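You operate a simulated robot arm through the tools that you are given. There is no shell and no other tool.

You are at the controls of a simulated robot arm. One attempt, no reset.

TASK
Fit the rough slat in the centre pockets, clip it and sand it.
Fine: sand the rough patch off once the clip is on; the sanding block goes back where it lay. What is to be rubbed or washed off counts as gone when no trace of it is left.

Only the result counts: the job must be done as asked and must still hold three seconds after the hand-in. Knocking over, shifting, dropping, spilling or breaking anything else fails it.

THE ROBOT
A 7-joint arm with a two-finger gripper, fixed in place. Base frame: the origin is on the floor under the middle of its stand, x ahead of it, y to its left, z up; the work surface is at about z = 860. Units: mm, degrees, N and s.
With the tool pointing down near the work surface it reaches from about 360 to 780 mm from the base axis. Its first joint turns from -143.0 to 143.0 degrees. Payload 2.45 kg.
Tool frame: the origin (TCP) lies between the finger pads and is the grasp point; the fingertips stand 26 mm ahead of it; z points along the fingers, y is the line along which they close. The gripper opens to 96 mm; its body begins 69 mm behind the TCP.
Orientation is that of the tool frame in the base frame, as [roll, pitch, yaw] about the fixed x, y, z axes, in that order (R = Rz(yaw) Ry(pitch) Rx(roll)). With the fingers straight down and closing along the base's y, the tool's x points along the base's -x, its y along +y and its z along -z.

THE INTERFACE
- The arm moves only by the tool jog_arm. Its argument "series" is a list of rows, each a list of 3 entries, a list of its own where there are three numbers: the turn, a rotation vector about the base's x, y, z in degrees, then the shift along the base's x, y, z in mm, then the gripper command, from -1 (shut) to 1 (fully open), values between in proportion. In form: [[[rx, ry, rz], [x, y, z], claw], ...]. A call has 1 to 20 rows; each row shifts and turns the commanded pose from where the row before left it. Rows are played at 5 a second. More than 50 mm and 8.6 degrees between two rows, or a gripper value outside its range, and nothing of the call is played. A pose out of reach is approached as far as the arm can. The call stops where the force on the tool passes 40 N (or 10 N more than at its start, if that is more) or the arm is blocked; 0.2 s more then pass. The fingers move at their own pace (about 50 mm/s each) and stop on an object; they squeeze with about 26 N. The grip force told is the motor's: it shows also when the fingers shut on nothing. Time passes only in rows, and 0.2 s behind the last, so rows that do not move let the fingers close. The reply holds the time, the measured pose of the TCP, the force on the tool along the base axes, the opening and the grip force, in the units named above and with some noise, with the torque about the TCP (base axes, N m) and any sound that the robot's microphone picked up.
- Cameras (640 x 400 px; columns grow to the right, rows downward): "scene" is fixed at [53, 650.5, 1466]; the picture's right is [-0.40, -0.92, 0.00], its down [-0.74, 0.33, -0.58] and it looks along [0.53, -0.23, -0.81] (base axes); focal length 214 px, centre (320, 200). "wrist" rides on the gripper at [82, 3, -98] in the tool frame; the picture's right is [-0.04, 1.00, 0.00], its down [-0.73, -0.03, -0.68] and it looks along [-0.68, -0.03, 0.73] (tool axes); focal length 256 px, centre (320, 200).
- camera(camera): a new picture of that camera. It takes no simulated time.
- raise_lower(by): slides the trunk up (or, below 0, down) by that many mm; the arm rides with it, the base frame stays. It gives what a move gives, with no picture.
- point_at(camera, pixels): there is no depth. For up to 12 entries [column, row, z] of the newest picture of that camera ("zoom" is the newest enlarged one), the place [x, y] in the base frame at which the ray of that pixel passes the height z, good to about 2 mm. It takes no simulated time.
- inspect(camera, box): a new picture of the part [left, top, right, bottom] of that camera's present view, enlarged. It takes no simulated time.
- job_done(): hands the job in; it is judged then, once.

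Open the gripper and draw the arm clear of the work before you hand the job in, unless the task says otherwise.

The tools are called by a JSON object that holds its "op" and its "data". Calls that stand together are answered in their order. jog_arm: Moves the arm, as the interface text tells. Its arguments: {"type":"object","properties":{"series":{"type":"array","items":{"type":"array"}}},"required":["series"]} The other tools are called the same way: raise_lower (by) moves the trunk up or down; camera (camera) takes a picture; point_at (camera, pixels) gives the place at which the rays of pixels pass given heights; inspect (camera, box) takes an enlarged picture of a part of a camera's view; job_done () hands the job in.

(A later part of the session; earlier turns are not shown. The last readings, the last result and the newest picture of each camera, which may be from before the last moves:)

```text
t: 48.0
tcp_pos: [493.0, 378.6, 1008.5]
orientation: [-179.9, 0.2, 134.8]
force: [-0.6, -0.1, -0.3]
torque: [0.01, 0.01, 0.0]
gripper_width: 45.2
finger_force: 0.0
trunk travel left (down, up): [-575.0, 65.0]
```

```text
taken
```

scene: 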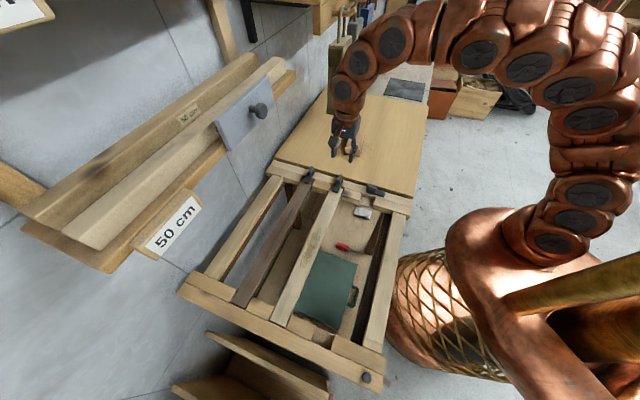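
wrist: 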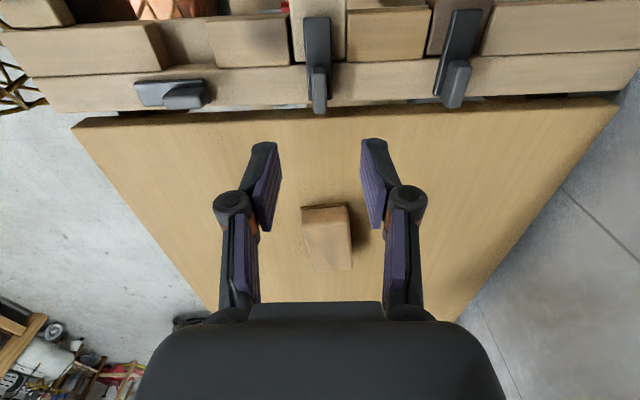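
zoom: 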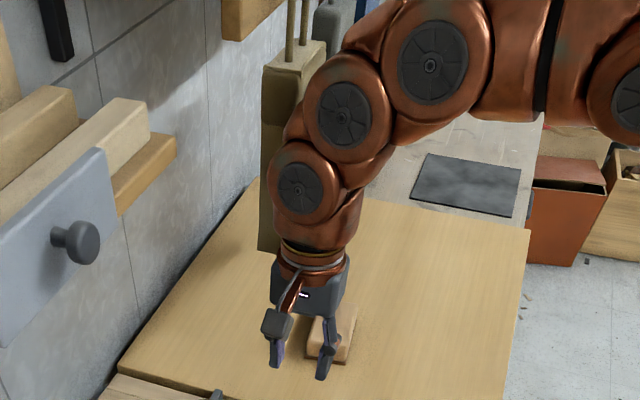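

I need the boards' true position, so I raise and turn to yaw 0 (camera looking along +x) to view them and the block.

{"op": "jog_arm", "data": {"series": [[[0, 0, 0], [-5, -5, 30], -0.06], [[0, 0, 7.5], [-8, -20, 30], -0.06], [[0, 0, 7.5], [-8, -20, 30], -0.06], [[0, 0, 7.5], [-8, -20, 20], -0.06], [[0, 0, 7.5], [-8, -20, 0], -0.06], [[0, 0, 7.5], [-8, -20, 0], -0.06], [[0, 0, 7.5], [-8, -20, 0], -0.06], [[0, 0, 0], [0, 0, 0], -0.06]]}}

{"op": "camera", "data": {"camera": "wrist"}}

{"op": "camera", "data": {"camera": "scene"}}

```text
t: 49.8
tcp_pos: [438.8, 252.8, 1116.8]
orientation: [-179.8, 0.0, 180.0]
force: [-1.2, -1.0, 0.6]
torque: [0.02, -0.02, 0.03]
gripper_width: 45.2
finger_force: 0.1
trunk travel left (down, up): [-575.0, 65.0]
```

```text
taken
```

wrist: 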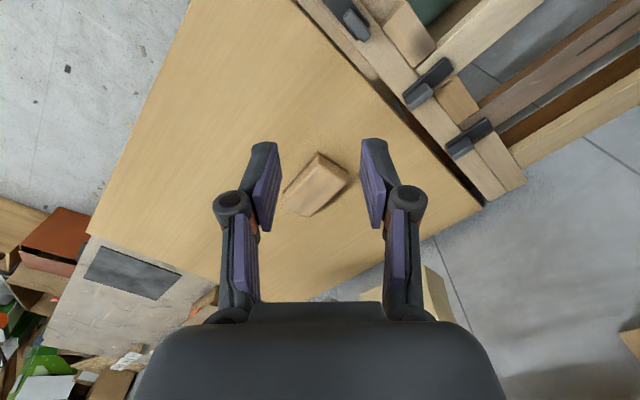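

```text
taken
```

scene: 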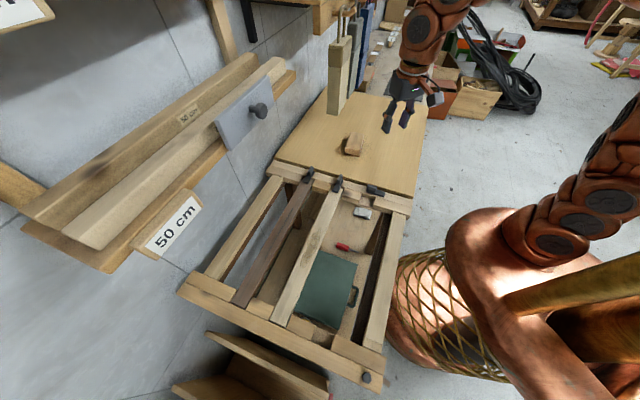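

I zoom on the cream board in both views: wrist near (437,290), scene near (340,75).

{"op": "inspect", "data": {"camera": "wrist", "box": [300, 240, 480, 330]}}

{"op": "inspect", "data": {"camera": "scene", "box": [315, 10, 395, 130]}}

```text
3.56 times, centred on (390, 285) of wrist
```

zoom: 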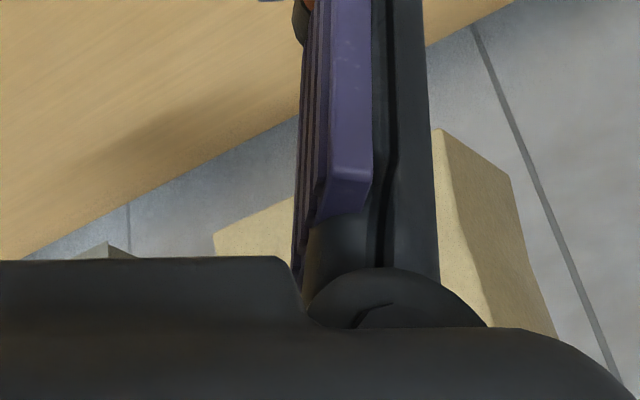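

```text
3.33 times, centred on (355, 70) of scene
```

zoom: 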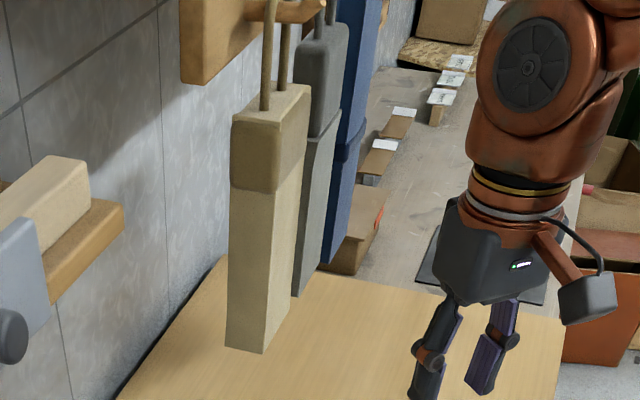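

I triangulate the board's nearest bottom corner (scene (338.4,116), wrist (423.7,265.3)) and the block's corners.

{"op": "point_at", "data": {"camera": "scene", "pixels": [[338.4, 116, 900], [338.4, 116, 950], [338.4, 116, 1000], [338.4, 116, 1050], [325.8, 113.5, 950], [325.8, 113.5, 1000]]}}

{"op": "point_at", "data": {"camera": "wrist", "pixels": [[423.7, 265.3, 900], [423.7, 265.3, 950], [423.7, 265.3, 1000], [423.7, 265.3, 1050], [359.9, 296.2, 950], [359.9, 296.2, 1000], [443.9, 278.8, 950], [443.9, 278.8, 1000]]}}

{"op": "inspect", "data": {"camera": "wrist", "box": [265, 140, 365, 225]}}

{"op": "inspect", "data": {"camera": "scene", "box": [335, 125, 375, 160]}}

```text
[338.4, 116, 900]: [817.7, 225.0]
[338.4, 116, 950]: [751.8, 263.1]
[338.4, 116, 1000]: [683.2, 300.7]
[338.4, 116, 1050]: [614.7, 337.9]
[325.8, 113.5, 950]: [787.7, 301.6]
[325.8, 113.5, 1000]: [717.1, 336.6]
```

```text
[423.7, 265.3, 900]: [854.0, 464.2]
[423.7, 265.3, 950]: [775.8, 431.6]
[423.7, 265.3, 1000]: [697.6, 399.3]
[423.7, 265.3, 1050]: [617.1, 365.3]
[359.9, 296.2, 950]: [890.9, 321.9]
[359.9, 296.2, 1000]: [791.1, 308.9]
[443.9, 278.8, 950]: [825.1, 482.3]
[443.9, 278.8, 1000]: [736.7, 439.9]
```

```text
4.71 times, centred on (315, 182) of wrist
```

zoom: 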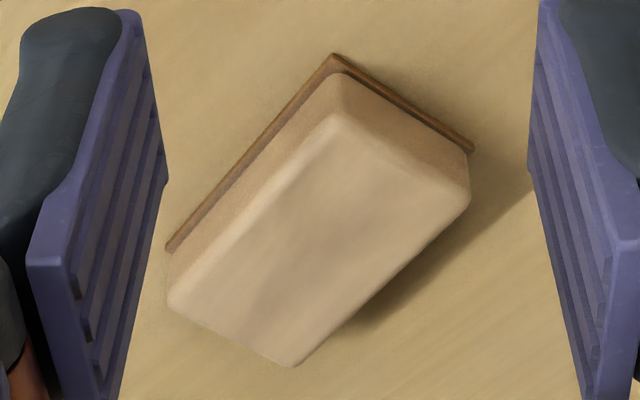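

```text
11.43 times, centred on (355, 142) of scene
```

zoom: 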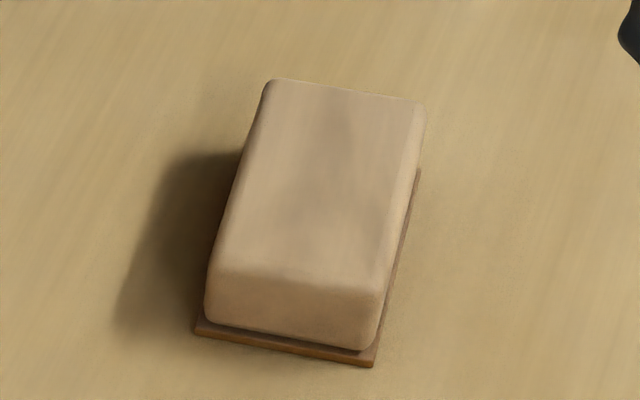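

The cream board's near bottom corner triangulates to about (587,352,1070), i.e. it hangs close above the block's side. I locate the grey and blue boards as well.

{"op": "point_at", "data": {"camera": "scene", "pixels": [[348.6, 98.5, 1000], [348.6, 98.5, 1050], [348.6, 98.5, 1100], [356.5, 88.5, 1000], [356.5, 88.5, 1050], [356.5, 88.5, 1100]]}}

{"op": "point_at", "data": {"camera": "wrist", "pixels": [[329.6, 297, 1000], [329.6, 297, 1050], [329.6, 297, 1100]]}}

{"op": "inspect", "data": {"camera": "scene", "box": [325, 60, 385, 125]}}

```text
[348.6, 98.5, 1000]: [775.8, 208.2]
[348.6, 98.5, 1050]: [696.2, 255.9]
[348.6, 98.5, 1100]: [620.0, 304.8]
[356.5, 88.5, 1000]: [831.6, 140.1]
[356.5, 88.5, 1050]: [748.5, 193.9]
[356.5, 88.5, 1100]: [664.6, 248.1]
```

```text
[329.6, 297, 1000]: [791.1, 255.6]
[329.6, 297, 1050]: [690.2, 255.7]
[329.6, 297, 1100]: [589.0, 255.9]
```

```text
6.15 times, centred on (355, 92) of scene
```

zoom: 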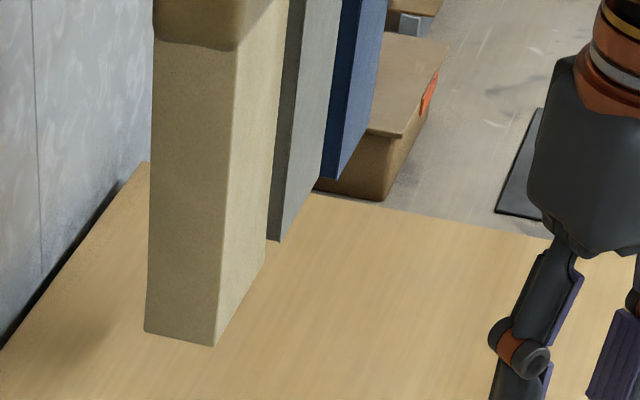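

The grey board's corner is about (692,256,1050), so the block can be taken from below between cream and grey if the wrist leans slightly away. I measure the block's pose accurately from both views.

{"op": "point_at", "data": {"camera": "wrist", "pixels": [[318.2, 151.2, 860], [282.7, 192.6, 860], [347.5, 171.4, 860], [318.2, 164, 890], [284.2, 204.3, 890], [310.1, 217, 890], [346.8, 181, 890]]}}

{"op": "point_at", "data": {"camera": "scene", "pixels": [[344.1, 153.4, 860], [359.8, 156.4, 860], [363.75, 139.4, 860], [345.7, 148, 890], [360.6, 150.9, 890], [350.6, 132.1, 890], [364, 134, 890], [345.5, 152.2, 865], [359.4, 154.6, 865]]}}

```text
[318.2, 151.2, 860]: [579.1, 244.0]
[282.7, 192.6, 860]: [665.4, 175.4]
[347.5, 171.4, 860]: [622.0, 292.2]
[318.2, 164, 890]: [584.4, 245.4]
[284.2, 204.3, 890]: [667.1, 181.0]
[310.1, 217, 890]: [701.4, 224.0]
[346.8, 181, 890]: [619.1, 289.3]
```

```text
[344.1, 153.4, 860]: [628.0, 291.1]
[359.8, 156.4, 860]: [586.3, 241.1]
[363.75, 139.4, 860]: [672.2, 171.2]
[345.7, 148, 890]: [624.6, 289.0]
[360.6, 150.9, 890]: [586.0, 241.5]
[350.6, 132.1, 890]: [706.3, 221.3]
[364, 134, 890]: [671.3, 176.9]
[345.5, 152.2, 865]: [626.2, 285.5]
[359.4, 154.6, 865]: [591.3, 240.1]
```

The block's centre is about (645,233.5), long axis at -38.5°, top z≈892, base plate 110×65. I approach from the robot's side: go to (581,170), yaw 141.5°, with the wrist leaned 3° away from the boards, and fingers fully open.

{"op": "jog_arm", "data": {"series": [[[0, 0, -5.5], [20, -12, -10], 1], [[0, 0, -5.5], [20, -12, -15], 1], [[0, 0, -5.5], [20, -12, -15], 1], [[0, 0, -5.5], [20, -12, -15], 1], [[0, 0, -5.5], [20, -12, -15], 1], [[0, 0, -5.5], [20, -12, -15], 1], [[0, 0, -5.5], [22, -11, -15], 1], [[2.35, -1.87, 0], [0, 0, -17], 1], [[0, 0, 0], [0, 0, 0], 1]]}}

{"op": "camera", "data": {"camera": "wrist"}}

{"op": "camera", "data": {"camera": "scene"}}

```text
t: 51.8
tcp_pos: [582.0, 170.6, 998.8]
orientation: [177.0, 0.2, 141.4]
force: [-0.2, -0.7, 0.1]
torque: [0.0, 0.0, -0.01]
gripper_width: 96.0
finger_force: 0.1
trunk travel left (down, up): [-575.0, 65.0]
```

```text
taken
```

wrist: 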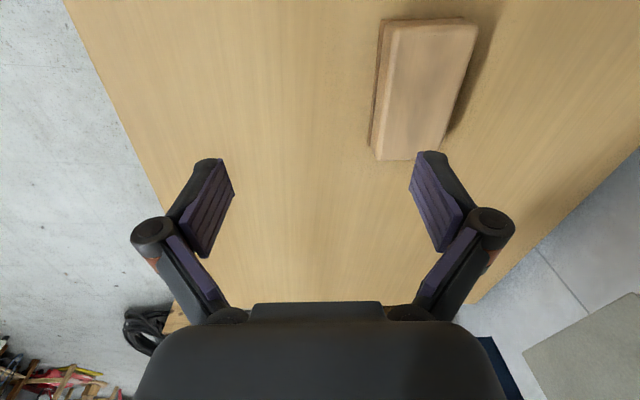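

```text
taken
```

scene: 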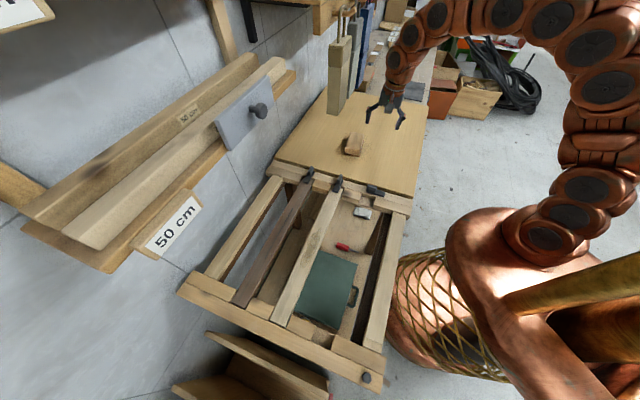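

The lean is as wanted. From this closer view I refine the block's pose, with corners around (383,20), (478,22), (372,150), (437,158).

{"op": "inspect", "data": {"camera": "wrist", "box": [360, 5, 490, 175]}}

```text
2.35 times, centred on (425, 90) of wrist
```

zoom: 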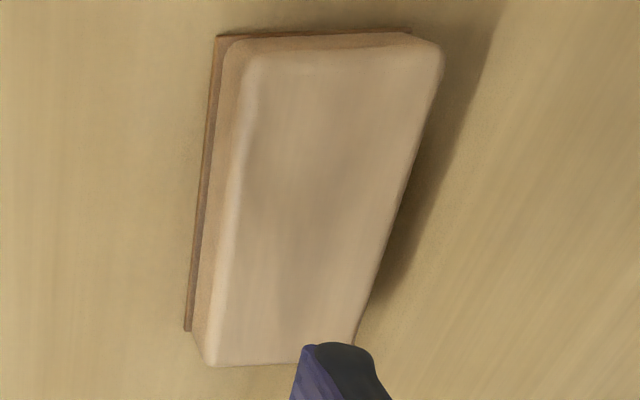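

I convert these corners at base (z=860) and top (z=892) heights.

{"op": "point_at", "data": {"camera": "wrist", "pixels": [[380.3, 19.8, 860], [464.1, 16.8, 860], [367.6, 145.3, 860], [393.1, 26.2, 892], [477.3, 24, 892], [376.9, 160.2, 892], [437.8, 157, 892]]}}

```text
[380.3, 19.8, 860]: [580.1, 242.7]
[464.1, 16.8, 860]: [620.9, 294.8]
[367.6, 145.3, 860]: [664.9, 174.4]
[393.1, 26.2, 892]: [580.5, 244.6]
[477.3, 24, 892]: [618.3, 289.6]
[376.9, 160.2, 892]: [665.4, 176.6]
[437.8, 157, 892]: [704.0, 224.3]
```

Block centre refined to about (643.5,233.8). I descend to z≈932 here, then slide in under the boards to over the block.

{"op": "jog_arm", "data": {"series": [[[0, 0, 0], [0, 0, -22], 1], [[0, 0, 0], [0, 0, -25], 1], [[0, 0, 0], [0, 0, -20], 1], [[0, 0, 0], [10, 10, 0], 1], [[0, 0, 0], [12, 12, 0], 1], [[0, 0, 0], [13, 13, 0], 1], [[0, 0, 0], [0, 0, 0], 1]]}}

{"op": "camera", "data": {"camera": "wrist"}}

{"op": "inspect", "data": {"camera": "scene", "box": [310, 20, 430, 170]}}

```text
t: 53.4
tcp_pos: [616.0, 204.1, 933.5]
orientation: [177.1, 0.1, 141.4]
force: [-0.9, -0.5, 0.5]
torque: [0.01, -0.01, 0.0]
gripper_width: 95.9
finger_force: 0.0
trunk travel left (down, up): [-575.0, 65.0]
```

```text
taken
```

wrist: 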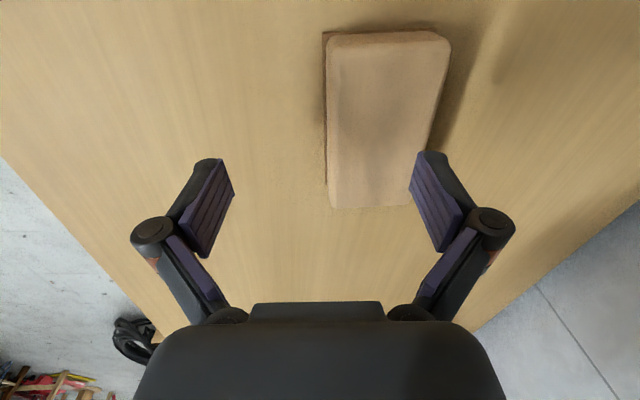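

```text
2.67 times, centred on (370, 95) of scene
```

zoom: 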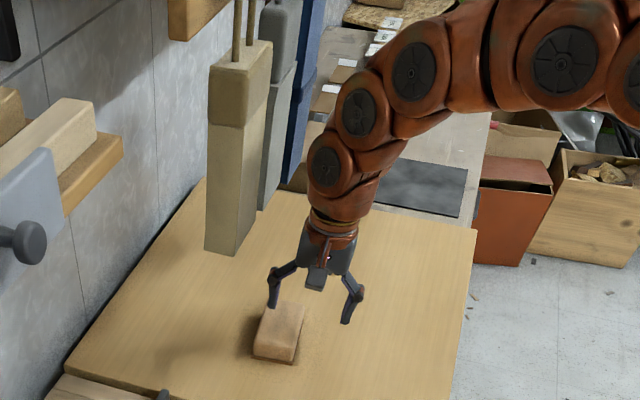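

Clearance to the boards looks adequate in the scene view. I slide the remaining (27.5,29.7) mm to be over the block.

{"op": "jog_arm", "data": {"series": [[[0, 0, 0], [9, 10, 0], 1], [[0, 0, 0], [9, 10, 0], 1], [[0, 0, 0], [9.5, 9.7, 0], 1], [[0, 0, 0], [0, 0, 0], 1]]}}

{"op": "camera", "data": {"camera": "wrist"}}

{"op": "inspect", "data": {"camera": "scene", "box": [310, 20, 430, 170]}}

```text
t: 54.4
tcp_pos: [644.5, 233.7, 933.5]
orientation: [177.1, 0.1, 141.4]
force: [0.5, -0.7, 0.7]
torque: [-0.02, -0.02, -0.02]
gripper_width: 96.2
finger_force: 0.1
trunk travel left (down, up): [-575.0, 65.0]
```

```text
taken
```

wrist: 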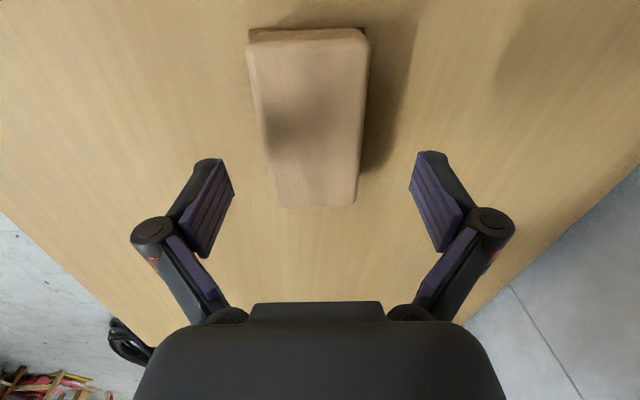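

```text
2.67 times, centred on (370, 95) of scene
```

zoom: 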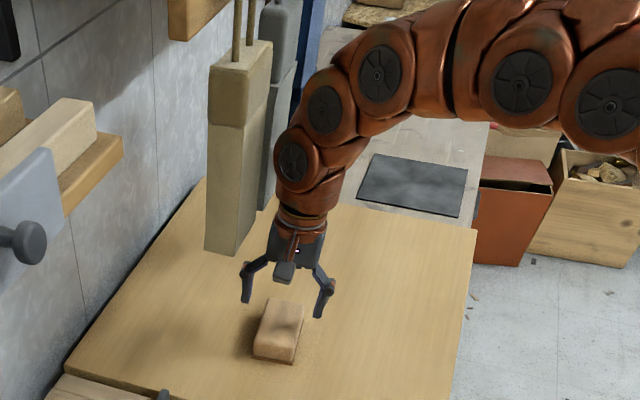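

The block's centreline sits about 4.7 mm left of the tool axis in this view (partly from the lean), so I shift (-2.1,-2.6) mm and descend to TCP z≈895.

{"op": "jog_arm", "data": {"series": [[[0, 0, 0], [-2.1, -2.6, -8], 1], [[0, 0, 0], [0, 0, -10], 1], [[0, 0, 0], [0, 0, -10], 1], [[0, 0, 0], [0, 0, -7], 1], [[0, 0, 0], [0, 0, -3.5], 1], [[0, 0, 0], [0, 0, 0], 1]]}}

{"op": "camera", "data": {"camera": "wrist"}}

{"op": "inspect", "data": {"camera": "scene", "box": [310, 60, 410, 170]}}

```text
t: 55.8
tcp_pos: [640.3, 232.7, 894.2]
orientation: [177.2, 0.1, 141.5]
force: [0.4, 0.1, 0.4]
torque: [0.01, 0.0, -0.01]
gripper_width: 96.0
finger_force: 0.1
trunk travel left (down, up): [-575.0, 65.0]
```

```text
taken
```

wrist: 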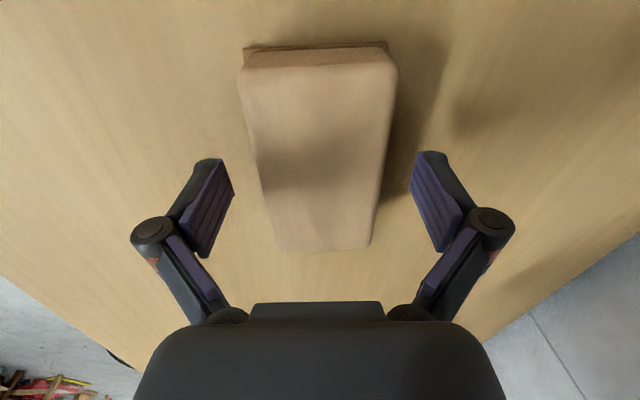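

```text
3.64 times, centred on (360, 115) of scene
```

zoom: 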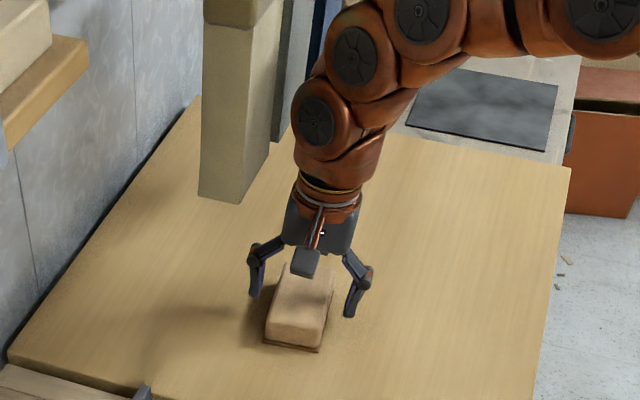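

The block is centred between the fingers and no contact occurred on the way down. I close the gripper.

{"op": "jog_arm", "data": {"series": [[[0, 0, 0], [0, 0, 0], 0.5], [[0, 0, 0], [0, 0, 0], 0.2], [[0, 0, 0], [0, 0, 0], -1], [[0, 0, 0], [0, 0, 0], -1], [[0, 0, 0], [0, 0, 0], -1], [[0, 0, 0], [0, 0, 0], -1]]}}

{"op": "camera", "data": {"camera": "wrist"}}

{"op": "inspect", "data": {"camera": "scene", "box": [320, 110, 390, 165]}}

```text
t: 57.2
tcp_pos: [641.5, 231.8, 895.0]
orientation: [176.9, 0.2, 141.4]
force: [0.9, 1.2, 4.8]
torque: [-0.13, 0.08, -0.08]
gripper_width: 64.0
finger_force: 25.3
trunk travel left (down, up): [-575.0, 65.0]
```

```text
taken
```

wrist: 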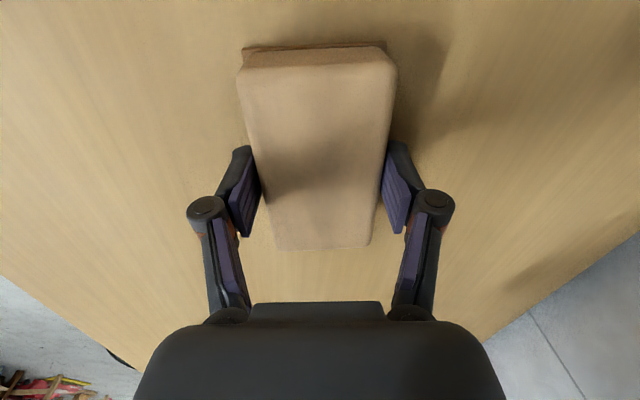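

```text
7.27 times, centred on (355, 138) of scene
```

zoom: 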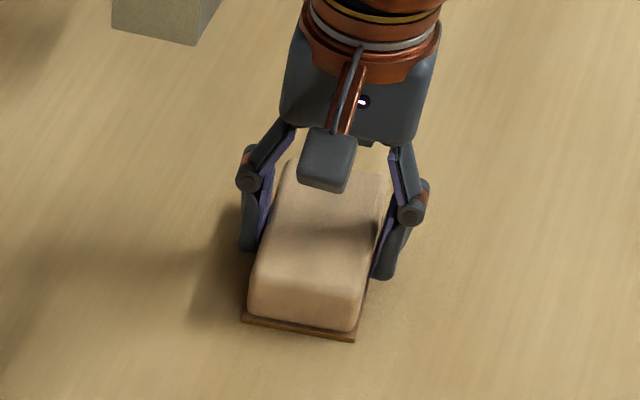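

The block is gripped at 64 mm. I lift it a little, then slide out from under the boards toward -x-y before rising.

{"op": "jog_arm", "data": {"series": [[[0, 0, 0], [0, 0, 3], -1], [[0, 0, 0], [0, 0, 4], -1], [[0, 0, 0], [0, 0, 5], -1], [[0, 0, 0], [0, 0, 0], -1]]}}

{"op": "inspect", "data": {"camera": "scene", "box": [320, 110, 390, 165]}}

{"op": "camera", "data": {"camera": "wrist"}}

```text
t: 58.2
tcp_pos: [641.7, 231.8, 906.2]
orientation: [177.2, 0.1, 141.5]
force: [-0.3, 0.3, -0.2]
torque: [0.03, -0.03, -0.02]
gripper_width: 63.7
finger_force: 25.8
trunk travel left (down, up): [-575.0, 65.0]
```

```text
7.27 times, centred on (355, 138) of scene
```

zoom: 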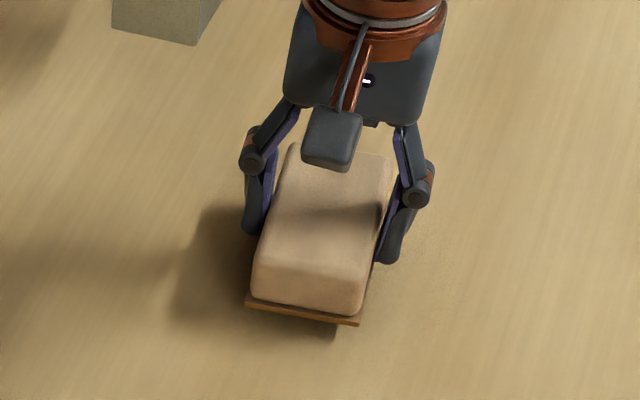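

```text
taken
```

wrist: 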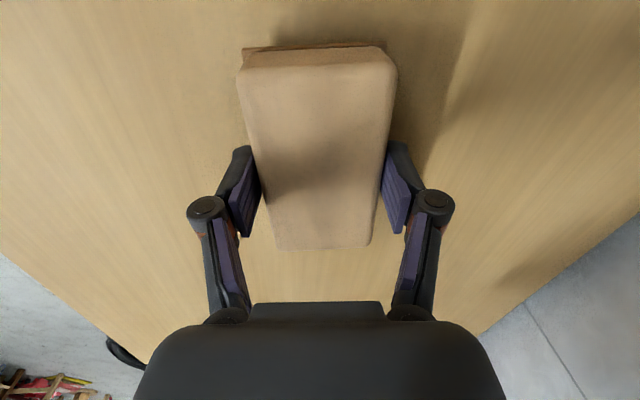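

The block is held with the bench-contact height at TCP z≈894.5 (grasp pose (641.2,232.0), yaw 141.4°, 3° lean). I slide out along -x-y by 100 mm, then rise and straighten the lean.

{"op": "jog_arm", "data": {"series": [[[0, 0, 0], [-8, -8, 0], -1], [[0, 0, 0], [-14, -14, 2], -1], [[0, 0, 0], [-16, -16, 4], -1], [[0, 0, 0], [-16, -16, 6], -1], [[0, 0, 0], [-16, -16, 10], -1], [[0, 0, 0], [-5, -5, 20], -1], [[-2.35, 1.87, 0], [-5, 0, 25], -1], [[0, 0, 0], [-10, 0, 10], -1], [[0, 0, 0], [0, 0, 0], -1]]}}

{"op": "camera", "data": {"camera": "wrist"}}

{"op": "camera", "data": {"camera": "scene"}}

{"op": "inspect", "data": {"camera": "scene", "box": [285, 190, 345, 310]}}

```text
t: 60.2
tcp_pos: [550.4, 158.2, 983.9]
orientation: [-179.9, 0.1, 141.4]
force: [-0.6, 0.4, -1.6]
torque: [-0.03, 0.03, 0.0]
gripper_width: 63.6
finger_force: 25.9
trunk travel left (down, up): [-575.0, 65.0]
```

```text
taken
```

wrist: 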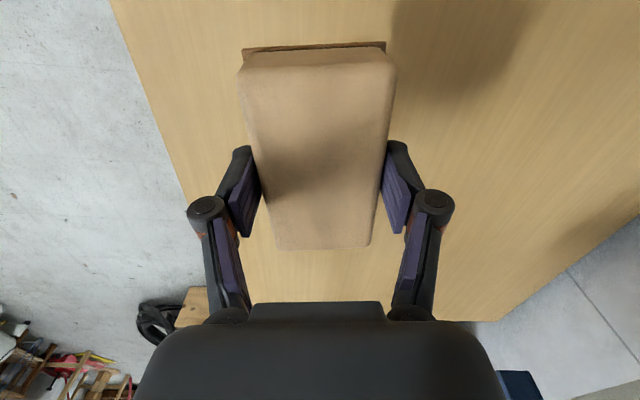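

```text
taken
```

scene: 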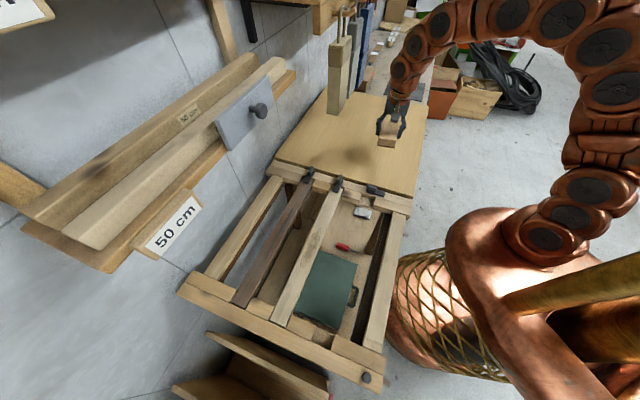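

```text
3.33 times, centred on (315, 250) of scene
```

zoom: 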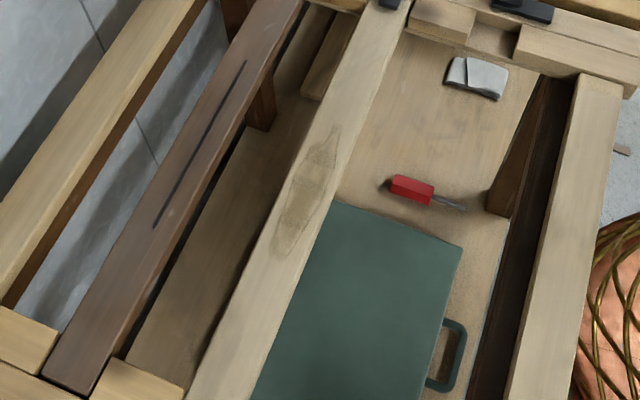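

The block is clear and level. The patch on the slat runs from (319.5,227.5) to (301.5,268) in the scene view; I compute its extent.

{"op": "inspect", "data": {"camera": "scene", "box": [290, 220, 330, 280]}}

{"op": "point_at", "data": {"camera": "scene", "pixels": [[319.5, 227, 860], [301.0, 268.5, 860], [310, 246, 860], [314, 247, 860], [302, 251, 860]]}}

```text
6.67 times, centred on (310, 250) of scene
```

zoom: 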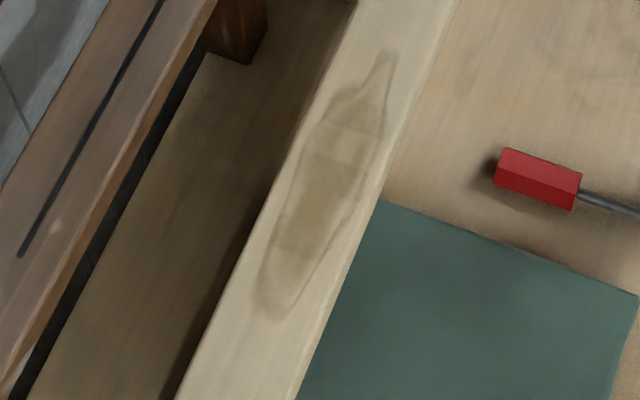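

```text
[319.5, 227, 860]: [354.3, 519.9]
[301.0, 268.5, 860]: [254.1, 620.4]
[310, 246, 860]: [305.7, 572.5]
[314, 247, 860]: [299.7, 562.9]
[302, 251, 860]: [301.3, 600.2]
```

The patch spans u≈-259…-117 along the slat (centre about (302,568)). I carry the block over there at z≈980, turning -6.4° to align with the slat.

{"op": "jog_arm", "data": {"series": [[[0, 0, 0], [-8, 14, 0], -1], [[0, 0, -0.5], [-18, 29, 0], -1], [[0, 0, -0.5], [-18, 30, 0], -1], [[0, 0, -0.5], [-18, 30, 0], -1], [[0, 0, -0.5], [-18, 30, 0], -1], [[0, 0, -0.5], [-18, 30, 0], -1], [[0, 0, -0.5], [-18, 30, 0], -1], [[0, 0, -0.5], [-18, 30, 0], -1], [[0, 0, -0.5], [-18, 30, 0], -1], [[0, 0, -0.5], [-18, 30, 0], -1], [[0, 0, -0.5], [-18, 30, 0], -1], [[0, 0, -0.5], [-18, 30, 0], -1], [[0, 0, -0.5], [-18, 29, 0], -1], [[0, 0, -0.4], [-16, 26, 0], -1], [[0, 0, 0], [-8, 12, -15], -1], [[0, 0, 0], [0, 0, -20], -1], [[0, 0, 0], [0, 0, 0], -1]]}}

{"op": "camera", "data": {"camera": "wrist"}}

{"op": "camera", "data": {"camera": "scene"}}

```text
t: 63.8
tcp_pos: [303.1, 567.1, 948.2]
orientation: [-180.0, 0.1, 135.1]
force: [0.9, -0.3, -1.6]
torque: [0.02, -0.03, 0.0]
gripper_width: 63.7
finger_force: 26.0
trunk travel left (down, up): [-575.0, 65.0]
```

```text
taken
```

wrist: 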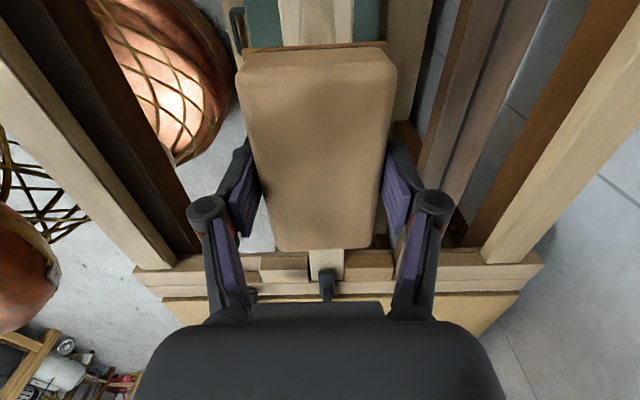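

```text
taken
```

scene: 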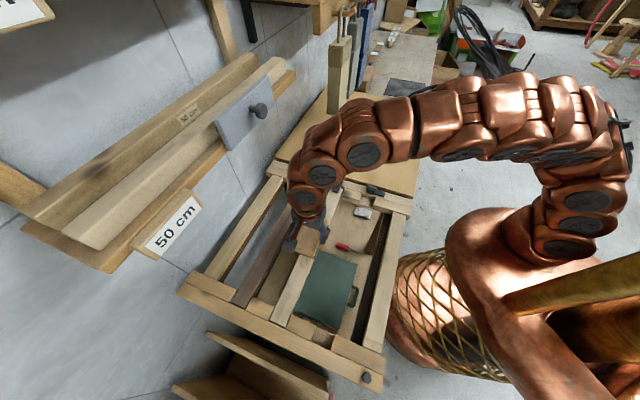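

The block is over the slat patch, aligned. I descend to about z≈899, just above contact.

{"op": "jog_arm", "data": {"series": [[[0, 0, 0], [0, 0.5, -15], -1], [[0, 0, 0], [0, 0, -15], -1], [[0, 0, 0], [0, 0, -10], -1], [[0, 0, 0], [0, 0, -6], -1], [[0, 0, 0], [0, 0, -3], -1], [[0, 0, 0], [0, 0, 0], -1]]}}

{"op": "inspect", "data": {"camera": "scene", "box": [260, 200, 360, 310]}}

```text
t: 65.2
tcp_pos: [302.9, 567.4, 899.8]
orientation: [-180.0, 0.0, 135.0]
force: [0.0, 0.3, -1.3]
torque: [-0.02, 0.0, -0.02]
gripper_width: 63.7
finger_force: 25.8
trunk travel left (down, up): [-575.0, 65.0]
```

```text
3.64 times, centred on (310, 255) of scene
```

zoom: 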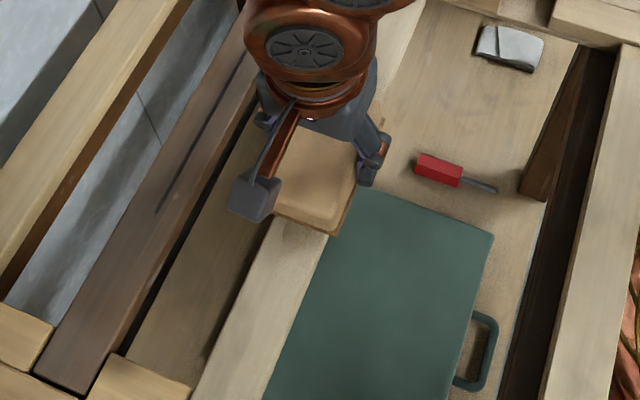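

I lower in 1 mm steps to find contact with the slat.

{"op": "jog_arm", "data": {"series": [[[0, 0, 0], [0, 0, -1], -1], [[0, 0, 0], [0, 0, -1], -1], [[0, 0, 0], [0, 0, -1], -1], [[0, 0, 0], [0, 0, -1], -1], [[0, 0, 0], [0, 0, 0], -1]]}}

```text
t: 66.4
tcp_pos: [303.6, 567.4, 895.1]
orientation: [-180.0, 0.2, 134.9]
force: [0.3, -0.2, -1.6]
torque: [0.02, -0.01, 0.02]
gripper_width: 63.6
finger_force: 26.1
trunk travel left (down, up): [-575.0, 65.0]
```

Still free at z≈895. I continue down in sub-millimetre steps.

{"op": "jog_arm", "data": {"series": [[[0, 0, 0], [0, 0, -0.7], -1], [[0, 0, 0], [0, 0, -0.7], -1], [[0, 0, 0], [0, 0, -0.6], -1], [[0, 0, 0], [0, 0, 0], -1]]}}

```text
t: 67.4
tcp_pos: [302.4, 568.7, 894.1]
orientation: [-179.9, 0.1, 135.1]
force: [0.0, 1.2, -0.1]
torque: [0.0, -0.03, 0.01]
gripper_width: 63.4
finger_force: 26.4
trunk travel left (down, up): [-575.0, 65.0]
```

{"op": "jog_arm", "data": {"series": [[[0, 0, 0], [0, 0, -0.7], -1], [[0, 0, 0], [0, 0, -0.7], -1], [[0, 0, 0], [0, 0, 0], -1]]}}

```text
t: 68.2
tcp_pos: [302.4, 567.7, 893.0]
orientation: [-179.9, 0.1, 135.0]
force: [-1.4, 1.6, 10.5]
torque: [0.19, -0.2, 0.02]
gripper_width: 63.4
finger_force: 26.4
trunk travel left (down, up): [-575.0, 65.0]
```

Contact with about 11 N. I now rub along the slat with strokes of about ±45 mm around the patch centre.

{"op": "jog_arm", "data": {"series": [[[0, 0, 0], [10, -10, 0], -1], [[0, 0, 0], [11, -11, 0], -1], [[0, 0, 0], [11, -11, 0], -1], [[0, 0, 0], [-10, 10, 0], -1], [[0, 0, 0], [-11, 11, 0], -1], [[0, 0, 0], [-11, 11, 0], -1], [[0, 0, 0], [-11, 11, 0], -1], [[0, 0, 0], [-11, 11, 0], -1], [[0, 0, 0], [-10, 10, 0], -1], [[0, 0, 0], [10, -10, 0], -1], [[0, 0, 0], [11, -11, 0], -1], [[0, 0, 0], [11, -11, 0], -1], [[0, 0, 0], [0, 0, 0], -1]]}}

{"op": "inspect", "data": {"camera": "scene", "box": [260, 200, 360, 310]}}

{"op": "camera", "data": {"camera": "wrist"}}

```text
t: 71.0
tcp_pos: [303.6, 566.8, 891.9]
orientation: [-179.8, 0.1, 135.0]
force: [-0.4, 0.0, -0.7]
torque: [-0.03, 0.02, 0.02]
gripper_width: 63.1
finger_force: 25.9
trunk travel left (down, up): [-575.0, 65.0]
```

```text
3.64 times, centred on (310, 255) of scene
```

zoom: 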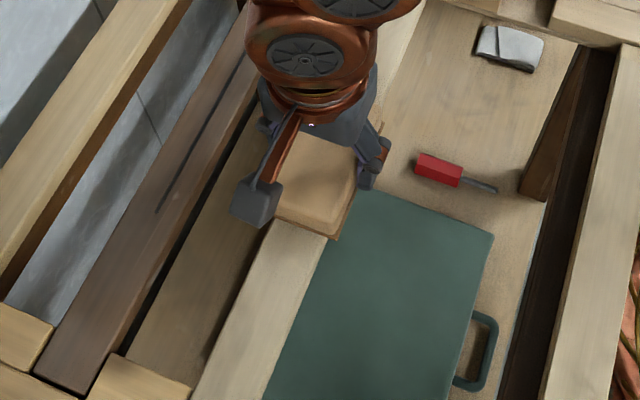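

```text
taken
```

wrist: 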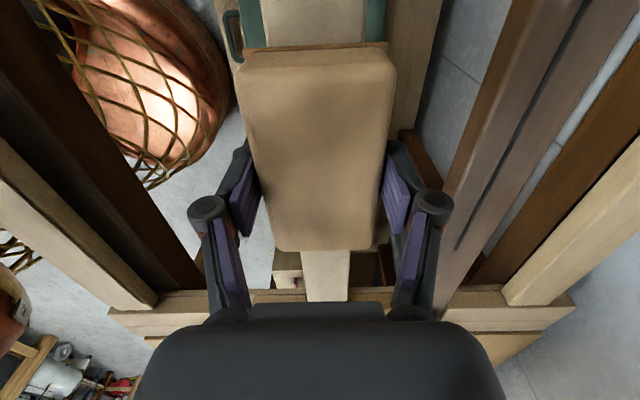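

The contact force fell to zero after the strokes (the block settled a bit in the fingers). I press down again by about 1 mm and check.

{"op": "jog_arm", "data": {"series": [[[0, 0, 0], [0, 0, -0.6], -1], [[0, 0, 0], [0, 0, -0.6], -1], [[0, 0, 0], [0, 0, 0], -1]]}}

```text
t: 71.8
tcp_pos: [303.5, 568.3, 891.5]
orientation: [180.0, 0.1, 135.0]
force: [-1.0, -0.7, 11.6]
torque: [0.14, -0.26, 0.05]
gripper_width: 63.5
finger_force: 25.9
trunk travel left (down, up): [-575.0, 65.0]
```

Back at about 12 N. I rub one stroke toward the far rail and read the force.

{"op": "jog_arm", "data": {"series": [[[0, 0, 0], [8, -8, 0], -1], [[0, 0, 0], [8, -8, 0], -1], [[0, 0, 0], [8, -8, 0], -1], [[0, 0, 0], [8, -8, 0], -1]]}}

{"op": "inspect", "data": {"camera": "scene", "box": [270, 220, 350, 300]}}

```text
t: 72.8
tcp_pos: [334.2, 534.6, 891.1]
orientation: [-179.8, 0.1, 134.9]
force: [-6.0, 4.0, 18.2]
torque: [0.18, 0.18, -0.06]
gripper_width: 63.7
finger_force: 25.6
trunk travel left (down, up): [-575.0, 65.0]
```

```text
5.00 times, centred on (310, 260) of scene
```

zoom: 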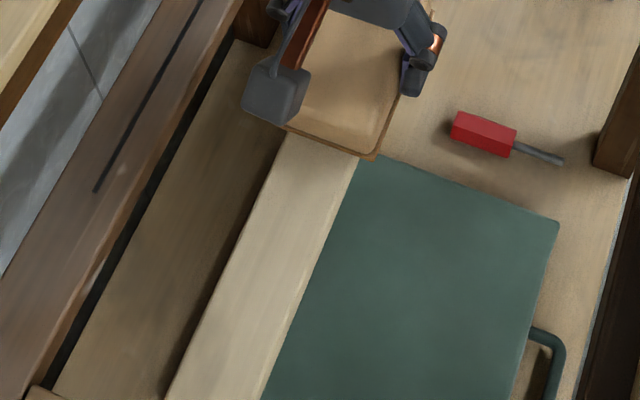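

The uncovered part of the slat already looks clean, and the force here is 18 N with 7 N friction. I continue with full strokes over the whole patch.

{"op": "jog_arm", "data": {"series": [[[0, 0, 0], [-8, 8, 0], -1], [[0, 0, 0], [-9, 9, 0], -1], [[0, 0, 0], [-9, 9, 0], -1], [[0, 0, 0], [-9, 9, 0], -1], [[0, 0, 0], [-9, 9, 0], -1], [[0, 0, 0], [-9, 9, 0], -1], [[0, 0, 0], [-9, 9, 0], -1], [[0, 0, 0], [-9, 9, 0], -1]]}}

{"op": "inspect", "data": {"camera": "scene", "box": [270, 200, 350, 300]}}

{"op": "camera", "data": {"camera": "wrist"}}

```text
t: 74.6
tcp_pos: [264.8, 606.7, 892.0]
orientation: [-179.9, 0.1, 135.1]
force: [-0.3, -0.9, -2.0]
torque: [-0.01, 0.01, -0.02]
gripper_width: 63.3
finger_force: 25.9
trunk travel left (down, up): [-575.0, 65.0]
```

```text
4.00 times, centred on (310, 250) of scene
```

zoom: 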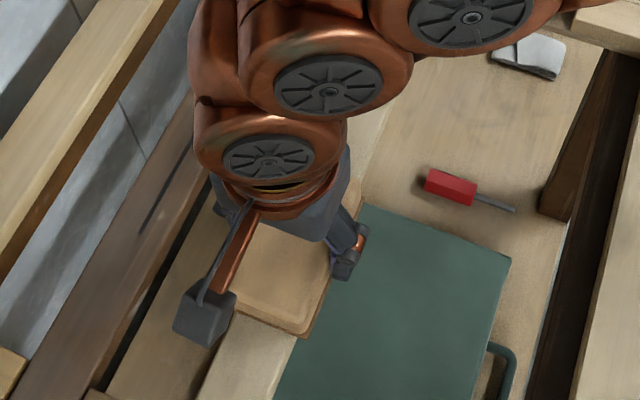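

```text
taken
```

wrist: 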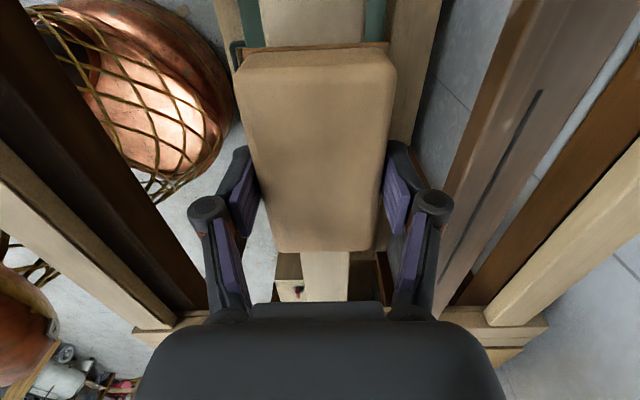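

At the near end of the stroke contact is lost (-2 N, weight only), so the height must follow a slight slope. I lower here until contact.

{"op": "jog_arm", "data": {"series": [[[0, 0, 0], [0, 0, -0.7], -1], [[0, 0, 0], [0, 0, -0.5], -1], [[0, 0, 0], [0, 0, 0], -1]]}}

```text
t: 75.4
tcp_pos: [265.5, 606.4, 890.3]
orientation: [-180.0, 0.2, 135.1]
force: [0.0, 1.2, 12.4]
torque: [-0.31, -0.01, 0.0]
gripper_width: 63.4
finger_force: 26.2
trunk travel left (down, up): [-575.0, 65.0]
```

About 14 N pressed here. I stroke back to the far side, rising 0.12 mm per row to keep the pressure even.

{"op": "jog_arm", "data": {"series": [[[0, 0, 0], [9, -9, 0.1], -1], [[0, 0, 0], [9, -9, 0.1], -1], [[0, 0, 0], [9, -9, 0.1], -1], [[0, 0, 0], [9, -9, 0.1], -1], [[0, 0, 0], [9, -9, 0.1], -1], [[0, 0, 0], [9, -9, 0.1], -1], [[0, 0, 0], [9, -9, 0.1], -1], [[0, 0, 0], [9, -9, 0.1], -1]]}}

{"op": "inspect", "data": {"camera": "scene", "box": [270, 220, 350, 300]}}

```text
t: 77.2
tcp_pos: [335.4, 533.3, 890.8]
orientation: [-179.8, 0.2, 134.9]
force: [-2.7, 1.1, 12.2]
torque: [0.28, 0.14, -0.13]
gripper_width: 63.5
finger_force: 26.0
trunk travel left (down, up): [-575.0, 65.0]
```

```text
5.00 times, centred on (310, 260) of scene
```

zoom: 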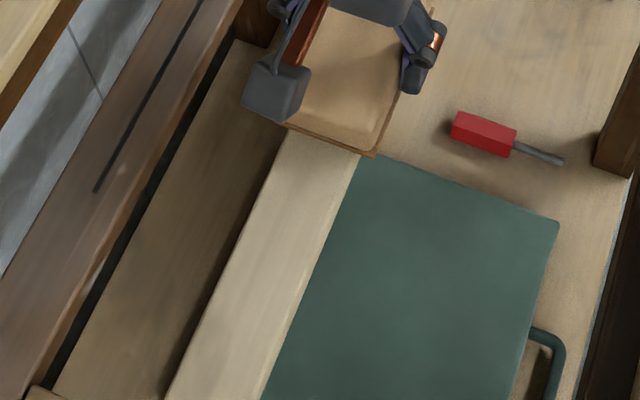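

Even pressure across the stroke now. I do another set of longer strokes covering past both ends of the patch.

{"op": "jog_arm", "data": {"series": [[[0, 0, 0], [9, -9, 0.1], -1], [[0, 0, 0], [9, -9, 0.1], -1], [[0, 0, 0], [-8, 8, -0.1], -1], [[0, 0, 0], [-10, 10, -0.1], -1], [[0, 0, 0], [-10, 10, -0.1], -1], [[0, 0, 0], [-10, 10, -0.1], -1], [[0, 0, 0], [-10, 10, -0.1], -1], [[0, 0, 0], [-10, 10, -0.1], -1], [[0, 0, 0], [-10, 10, -0.1], -1], [[0, 0, 0], [-10, 10, -0.1], -1], [[0, 0, 0], [-10, 10, -0.1], -1], [[0, 0, 0], [9, -9, 0.1], -1], [[0, 0, 0], [10, -10, 0.1], -1], [[0, 0, 0], [10, -10, 0.1], -1], [[0, 0, 0], [10, -10, 0.1], -1], [[0, 0, 0], [10, -10, 0.1], -1]]}}

{"op": "inspect", "data": {"camera": "scene", "box": [270, 200, 350, 300]}}

```text
t: 80.6
tcp_pos: [316.2, 555.3, 890.6]
orientation: [-179.9, 0.2, 135.1]
force: [-0.1, -0.3, -1.1]
torque: [0.0, -0.01, -0.02]
gripper_width: 63.3
finger_force: 26.2
trunk travel left (down, up): [-575.0, 65.0]
```

```text
4.00 times, centred on (310, 250) of scene
```

zoom: 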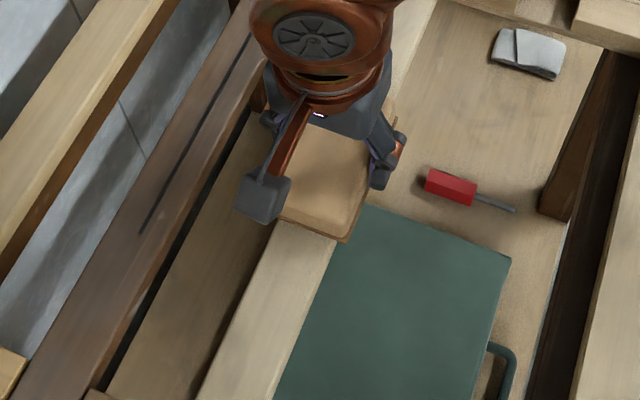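

Contact faded again at the end of the strokes. I lift and move aside toward the bench side to inspect the sanded area.

{"op": "jog_arm", "data": {"series": [[[0, 0, 0], [0, 0, 20], -1], [[0, 0, 0], [0, 0, 30], -1], [[0, 0, 0], [10, -20, 20], -1], [[0, 0, 0], [20, -30, 0], -1], [[0, 0, 0], [20, -30, 0], -1], [[0, 0, 0], [20, -30, 0], -1], [[0, 0, 0], [20, -30, 0], -1], [[0, 0, 0], [20, -30, 0], -1], [[0, 0, 0], [0, 0, 0], -1]]}}

{"op": "camera", "data": {"camera": "scene"}}

{"op": "inspect", "data": {"camera": "scene", "box": [280, 200, 350, 300]}}

{"op": "inspect", "data": {"camera": "scene", "box": [295, 215, 335, 245]}}

{"op": "inspect", "data": {"camera": "scene", "box": [285, 240, 325, 270]}}

```text
t: 82.6
tcp_pos: [426.6, 383.8, 959.4]
orientation: [-179.9, 0.1, 135.0]
force: [0.1, -0.5, -1.0]
torque: [0.03, 0.01, 0.03]
gripper_width: 63.3
finger_force: 26.1
trunk travel left (down, up): [-575.0, 65.0]
```

```text
taken
```

scene: 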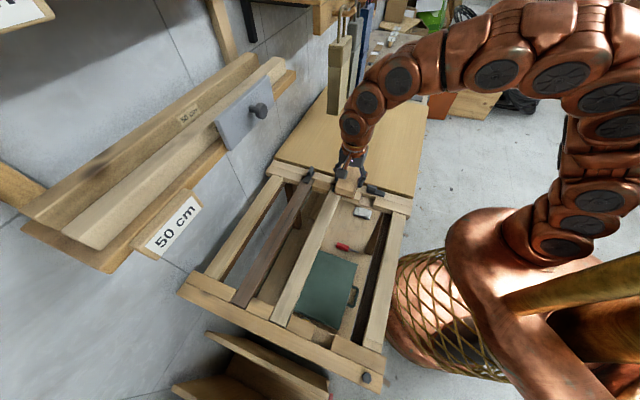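

```text
4.00 times, centred on (315, 250) of scene
```

zoom: 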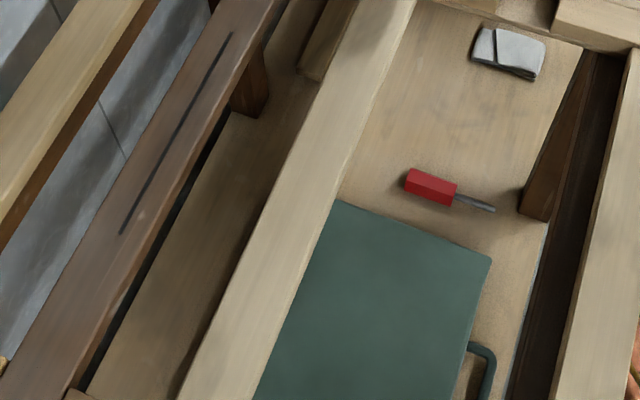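

```text
13.33 times, centred on (315, 230) of scene
```

zoom: 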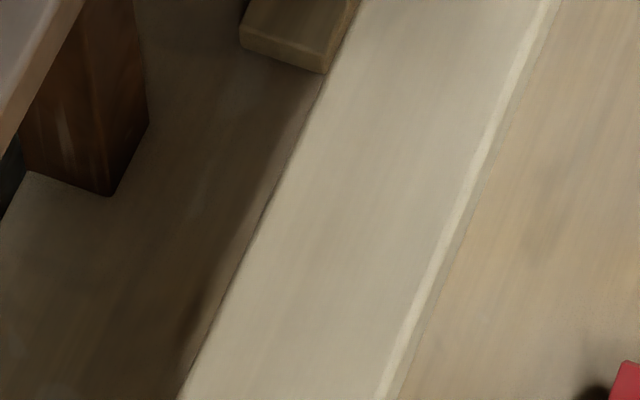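

```text
13.33 times, centred on (305, 255) of scene
```

zoom: 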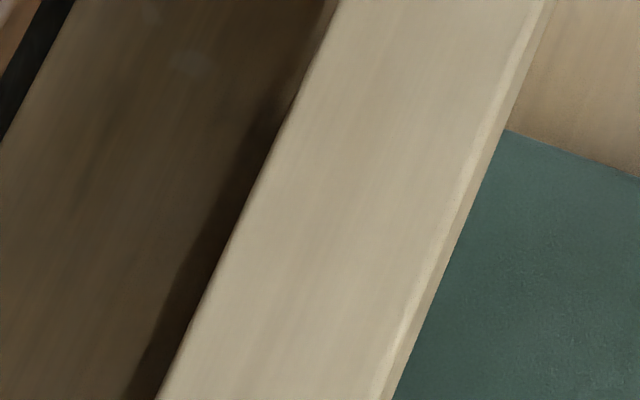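

The patch looks gone in the zoomed view. For insurance against a faint remainder, I go back and make a few more pressed strokes.

{"op": "jog_arm", "data": {"series": [[[0, 0, 0], [-20, 30, 0], -1], [[0, 0, 0], [-20, 30, 0], -1], [[0, 0, 0], [-20, 30, 0], -1], [[0, 0, 0], [-20, 30, 0], -1], [[0, 0, 0], [-20, 30, 0], -1], [[0, 0, 0], [-20, 30, -15], -1], [[0, 0, 0], [-4, 4, -20], -1], [[0, 0, 0], [0, 0, -20], -1], [[0, 0, 0], [0, 0, -10], -1], [[0, 0, 0], [0, 0, -3], -1], [[0, 0, 0], [0, 0, -1], -1], [[0, 0, 0], [0, 0, -0.7], -1], [[0, 0, 0], [0, 0, 0], -1]]}}

```text
t: 85.4
tcp_pos: [302.2, 569.4, 891.3]
orientation: [-179.9, 0.0, 135.0]
force: [-0.1, -0.2, -1.0]
torque: [0.02, 0.02, 0.01]
gripper_width: 63.8
finger_force: 25.7
trunk travel left (down, up): [-575.0, 65.0]
```

{"op": "jog_arm", "data": {"series": [[[0, 0, 0], [0, 0, -0.6], -1], [[0, 0, 0], [0, 0, -0.6], -1], [[0, 0, 0], [0, 0, -0.5], -1], [[0, 0, 0], [0, 0, 0], -1]]}}

```text
t: 86.4
tcp_pos: [300.2, 568.8, 890.0]
orientation: [-179.9, 0.1, 135.0]
force: [-0.6, -0.8, 13.7]
torque: [-0.16, 0.05, -0.06]
gripper_width: 63.7
finger_force: 26.2
trunk travel left (down, up): [-575.0, 65.0]
```

Pressing about 14 N. I stroke to the far side and back over the patch, keeping the slight slope.

{"op": "jog_arm", "data": {"series": [[[0, 0, 0], [9, -9, 0.05], -1], [[0, 0, 0], [9, -9, 0.05], -1], [[0, 0, 0], [9, -9, 0.05], -1], [[0, 0, 0], [9, -9, 0.05], -1], [[0, 0, 0], [9, -9, 0.05], -1], [[0, 0, 0], [-9, 9, -0.1], -1], [[0, 0, 0], [-9, 9, -0.1], -1], [[0, 0, 0], [-9, 9, -0.1], -1], [[0, 0, 0], [-9, 9, -0.1], -1], [[0, 0, 0], [-9, 9, -0.1], -1]]}}

```text
t: 88.6
tcp_pos: [301.0, 569.0, 889.6]
orientation: [-179.9, 0.2, 135.0]
force: [2.3, -1.5, 10.6]
torque: [-0.45, -0.34, 0.09]
gripper_width: 63.4
finger_force: 26.6
trunk travel left (down, up): [-575.0, 65.0]
```

Pressure held (about 11 N). I continue to the near side and back twice.

{"op": "jog_arm", "data": {"series": [[[0, 0, 0], [-9, 9, -0.15], -1], [[0, 0, 0], [-9, 9, -0.15], -1], [[0, 0, 0], [-9, 9, -0.15], -1], [[0, 0, 0], [-9, 9, -0.15], -1], [[0, 0, 0], [9, -9, 0.05], -1], [[0, 0, 0], [9, -9, 0.05], -1], [[0, 0, 0], [9, -9, 0.05], -1], [[0, 0, 0], [9, -9, 0.05], -1]]}}

```text
t: 90.4
tcp_pos: [300.9, 569.0, 889.5]
orientation: [-179.9, 0.0, 134.9]
force: [-0.9, 1.1, 8.4]
torque: [0.34, 0.41, -0.03]
gripper_width: 63.4
finger_force: 26.2
trunk travel left (down, up): [-575.0, 65.0]
```

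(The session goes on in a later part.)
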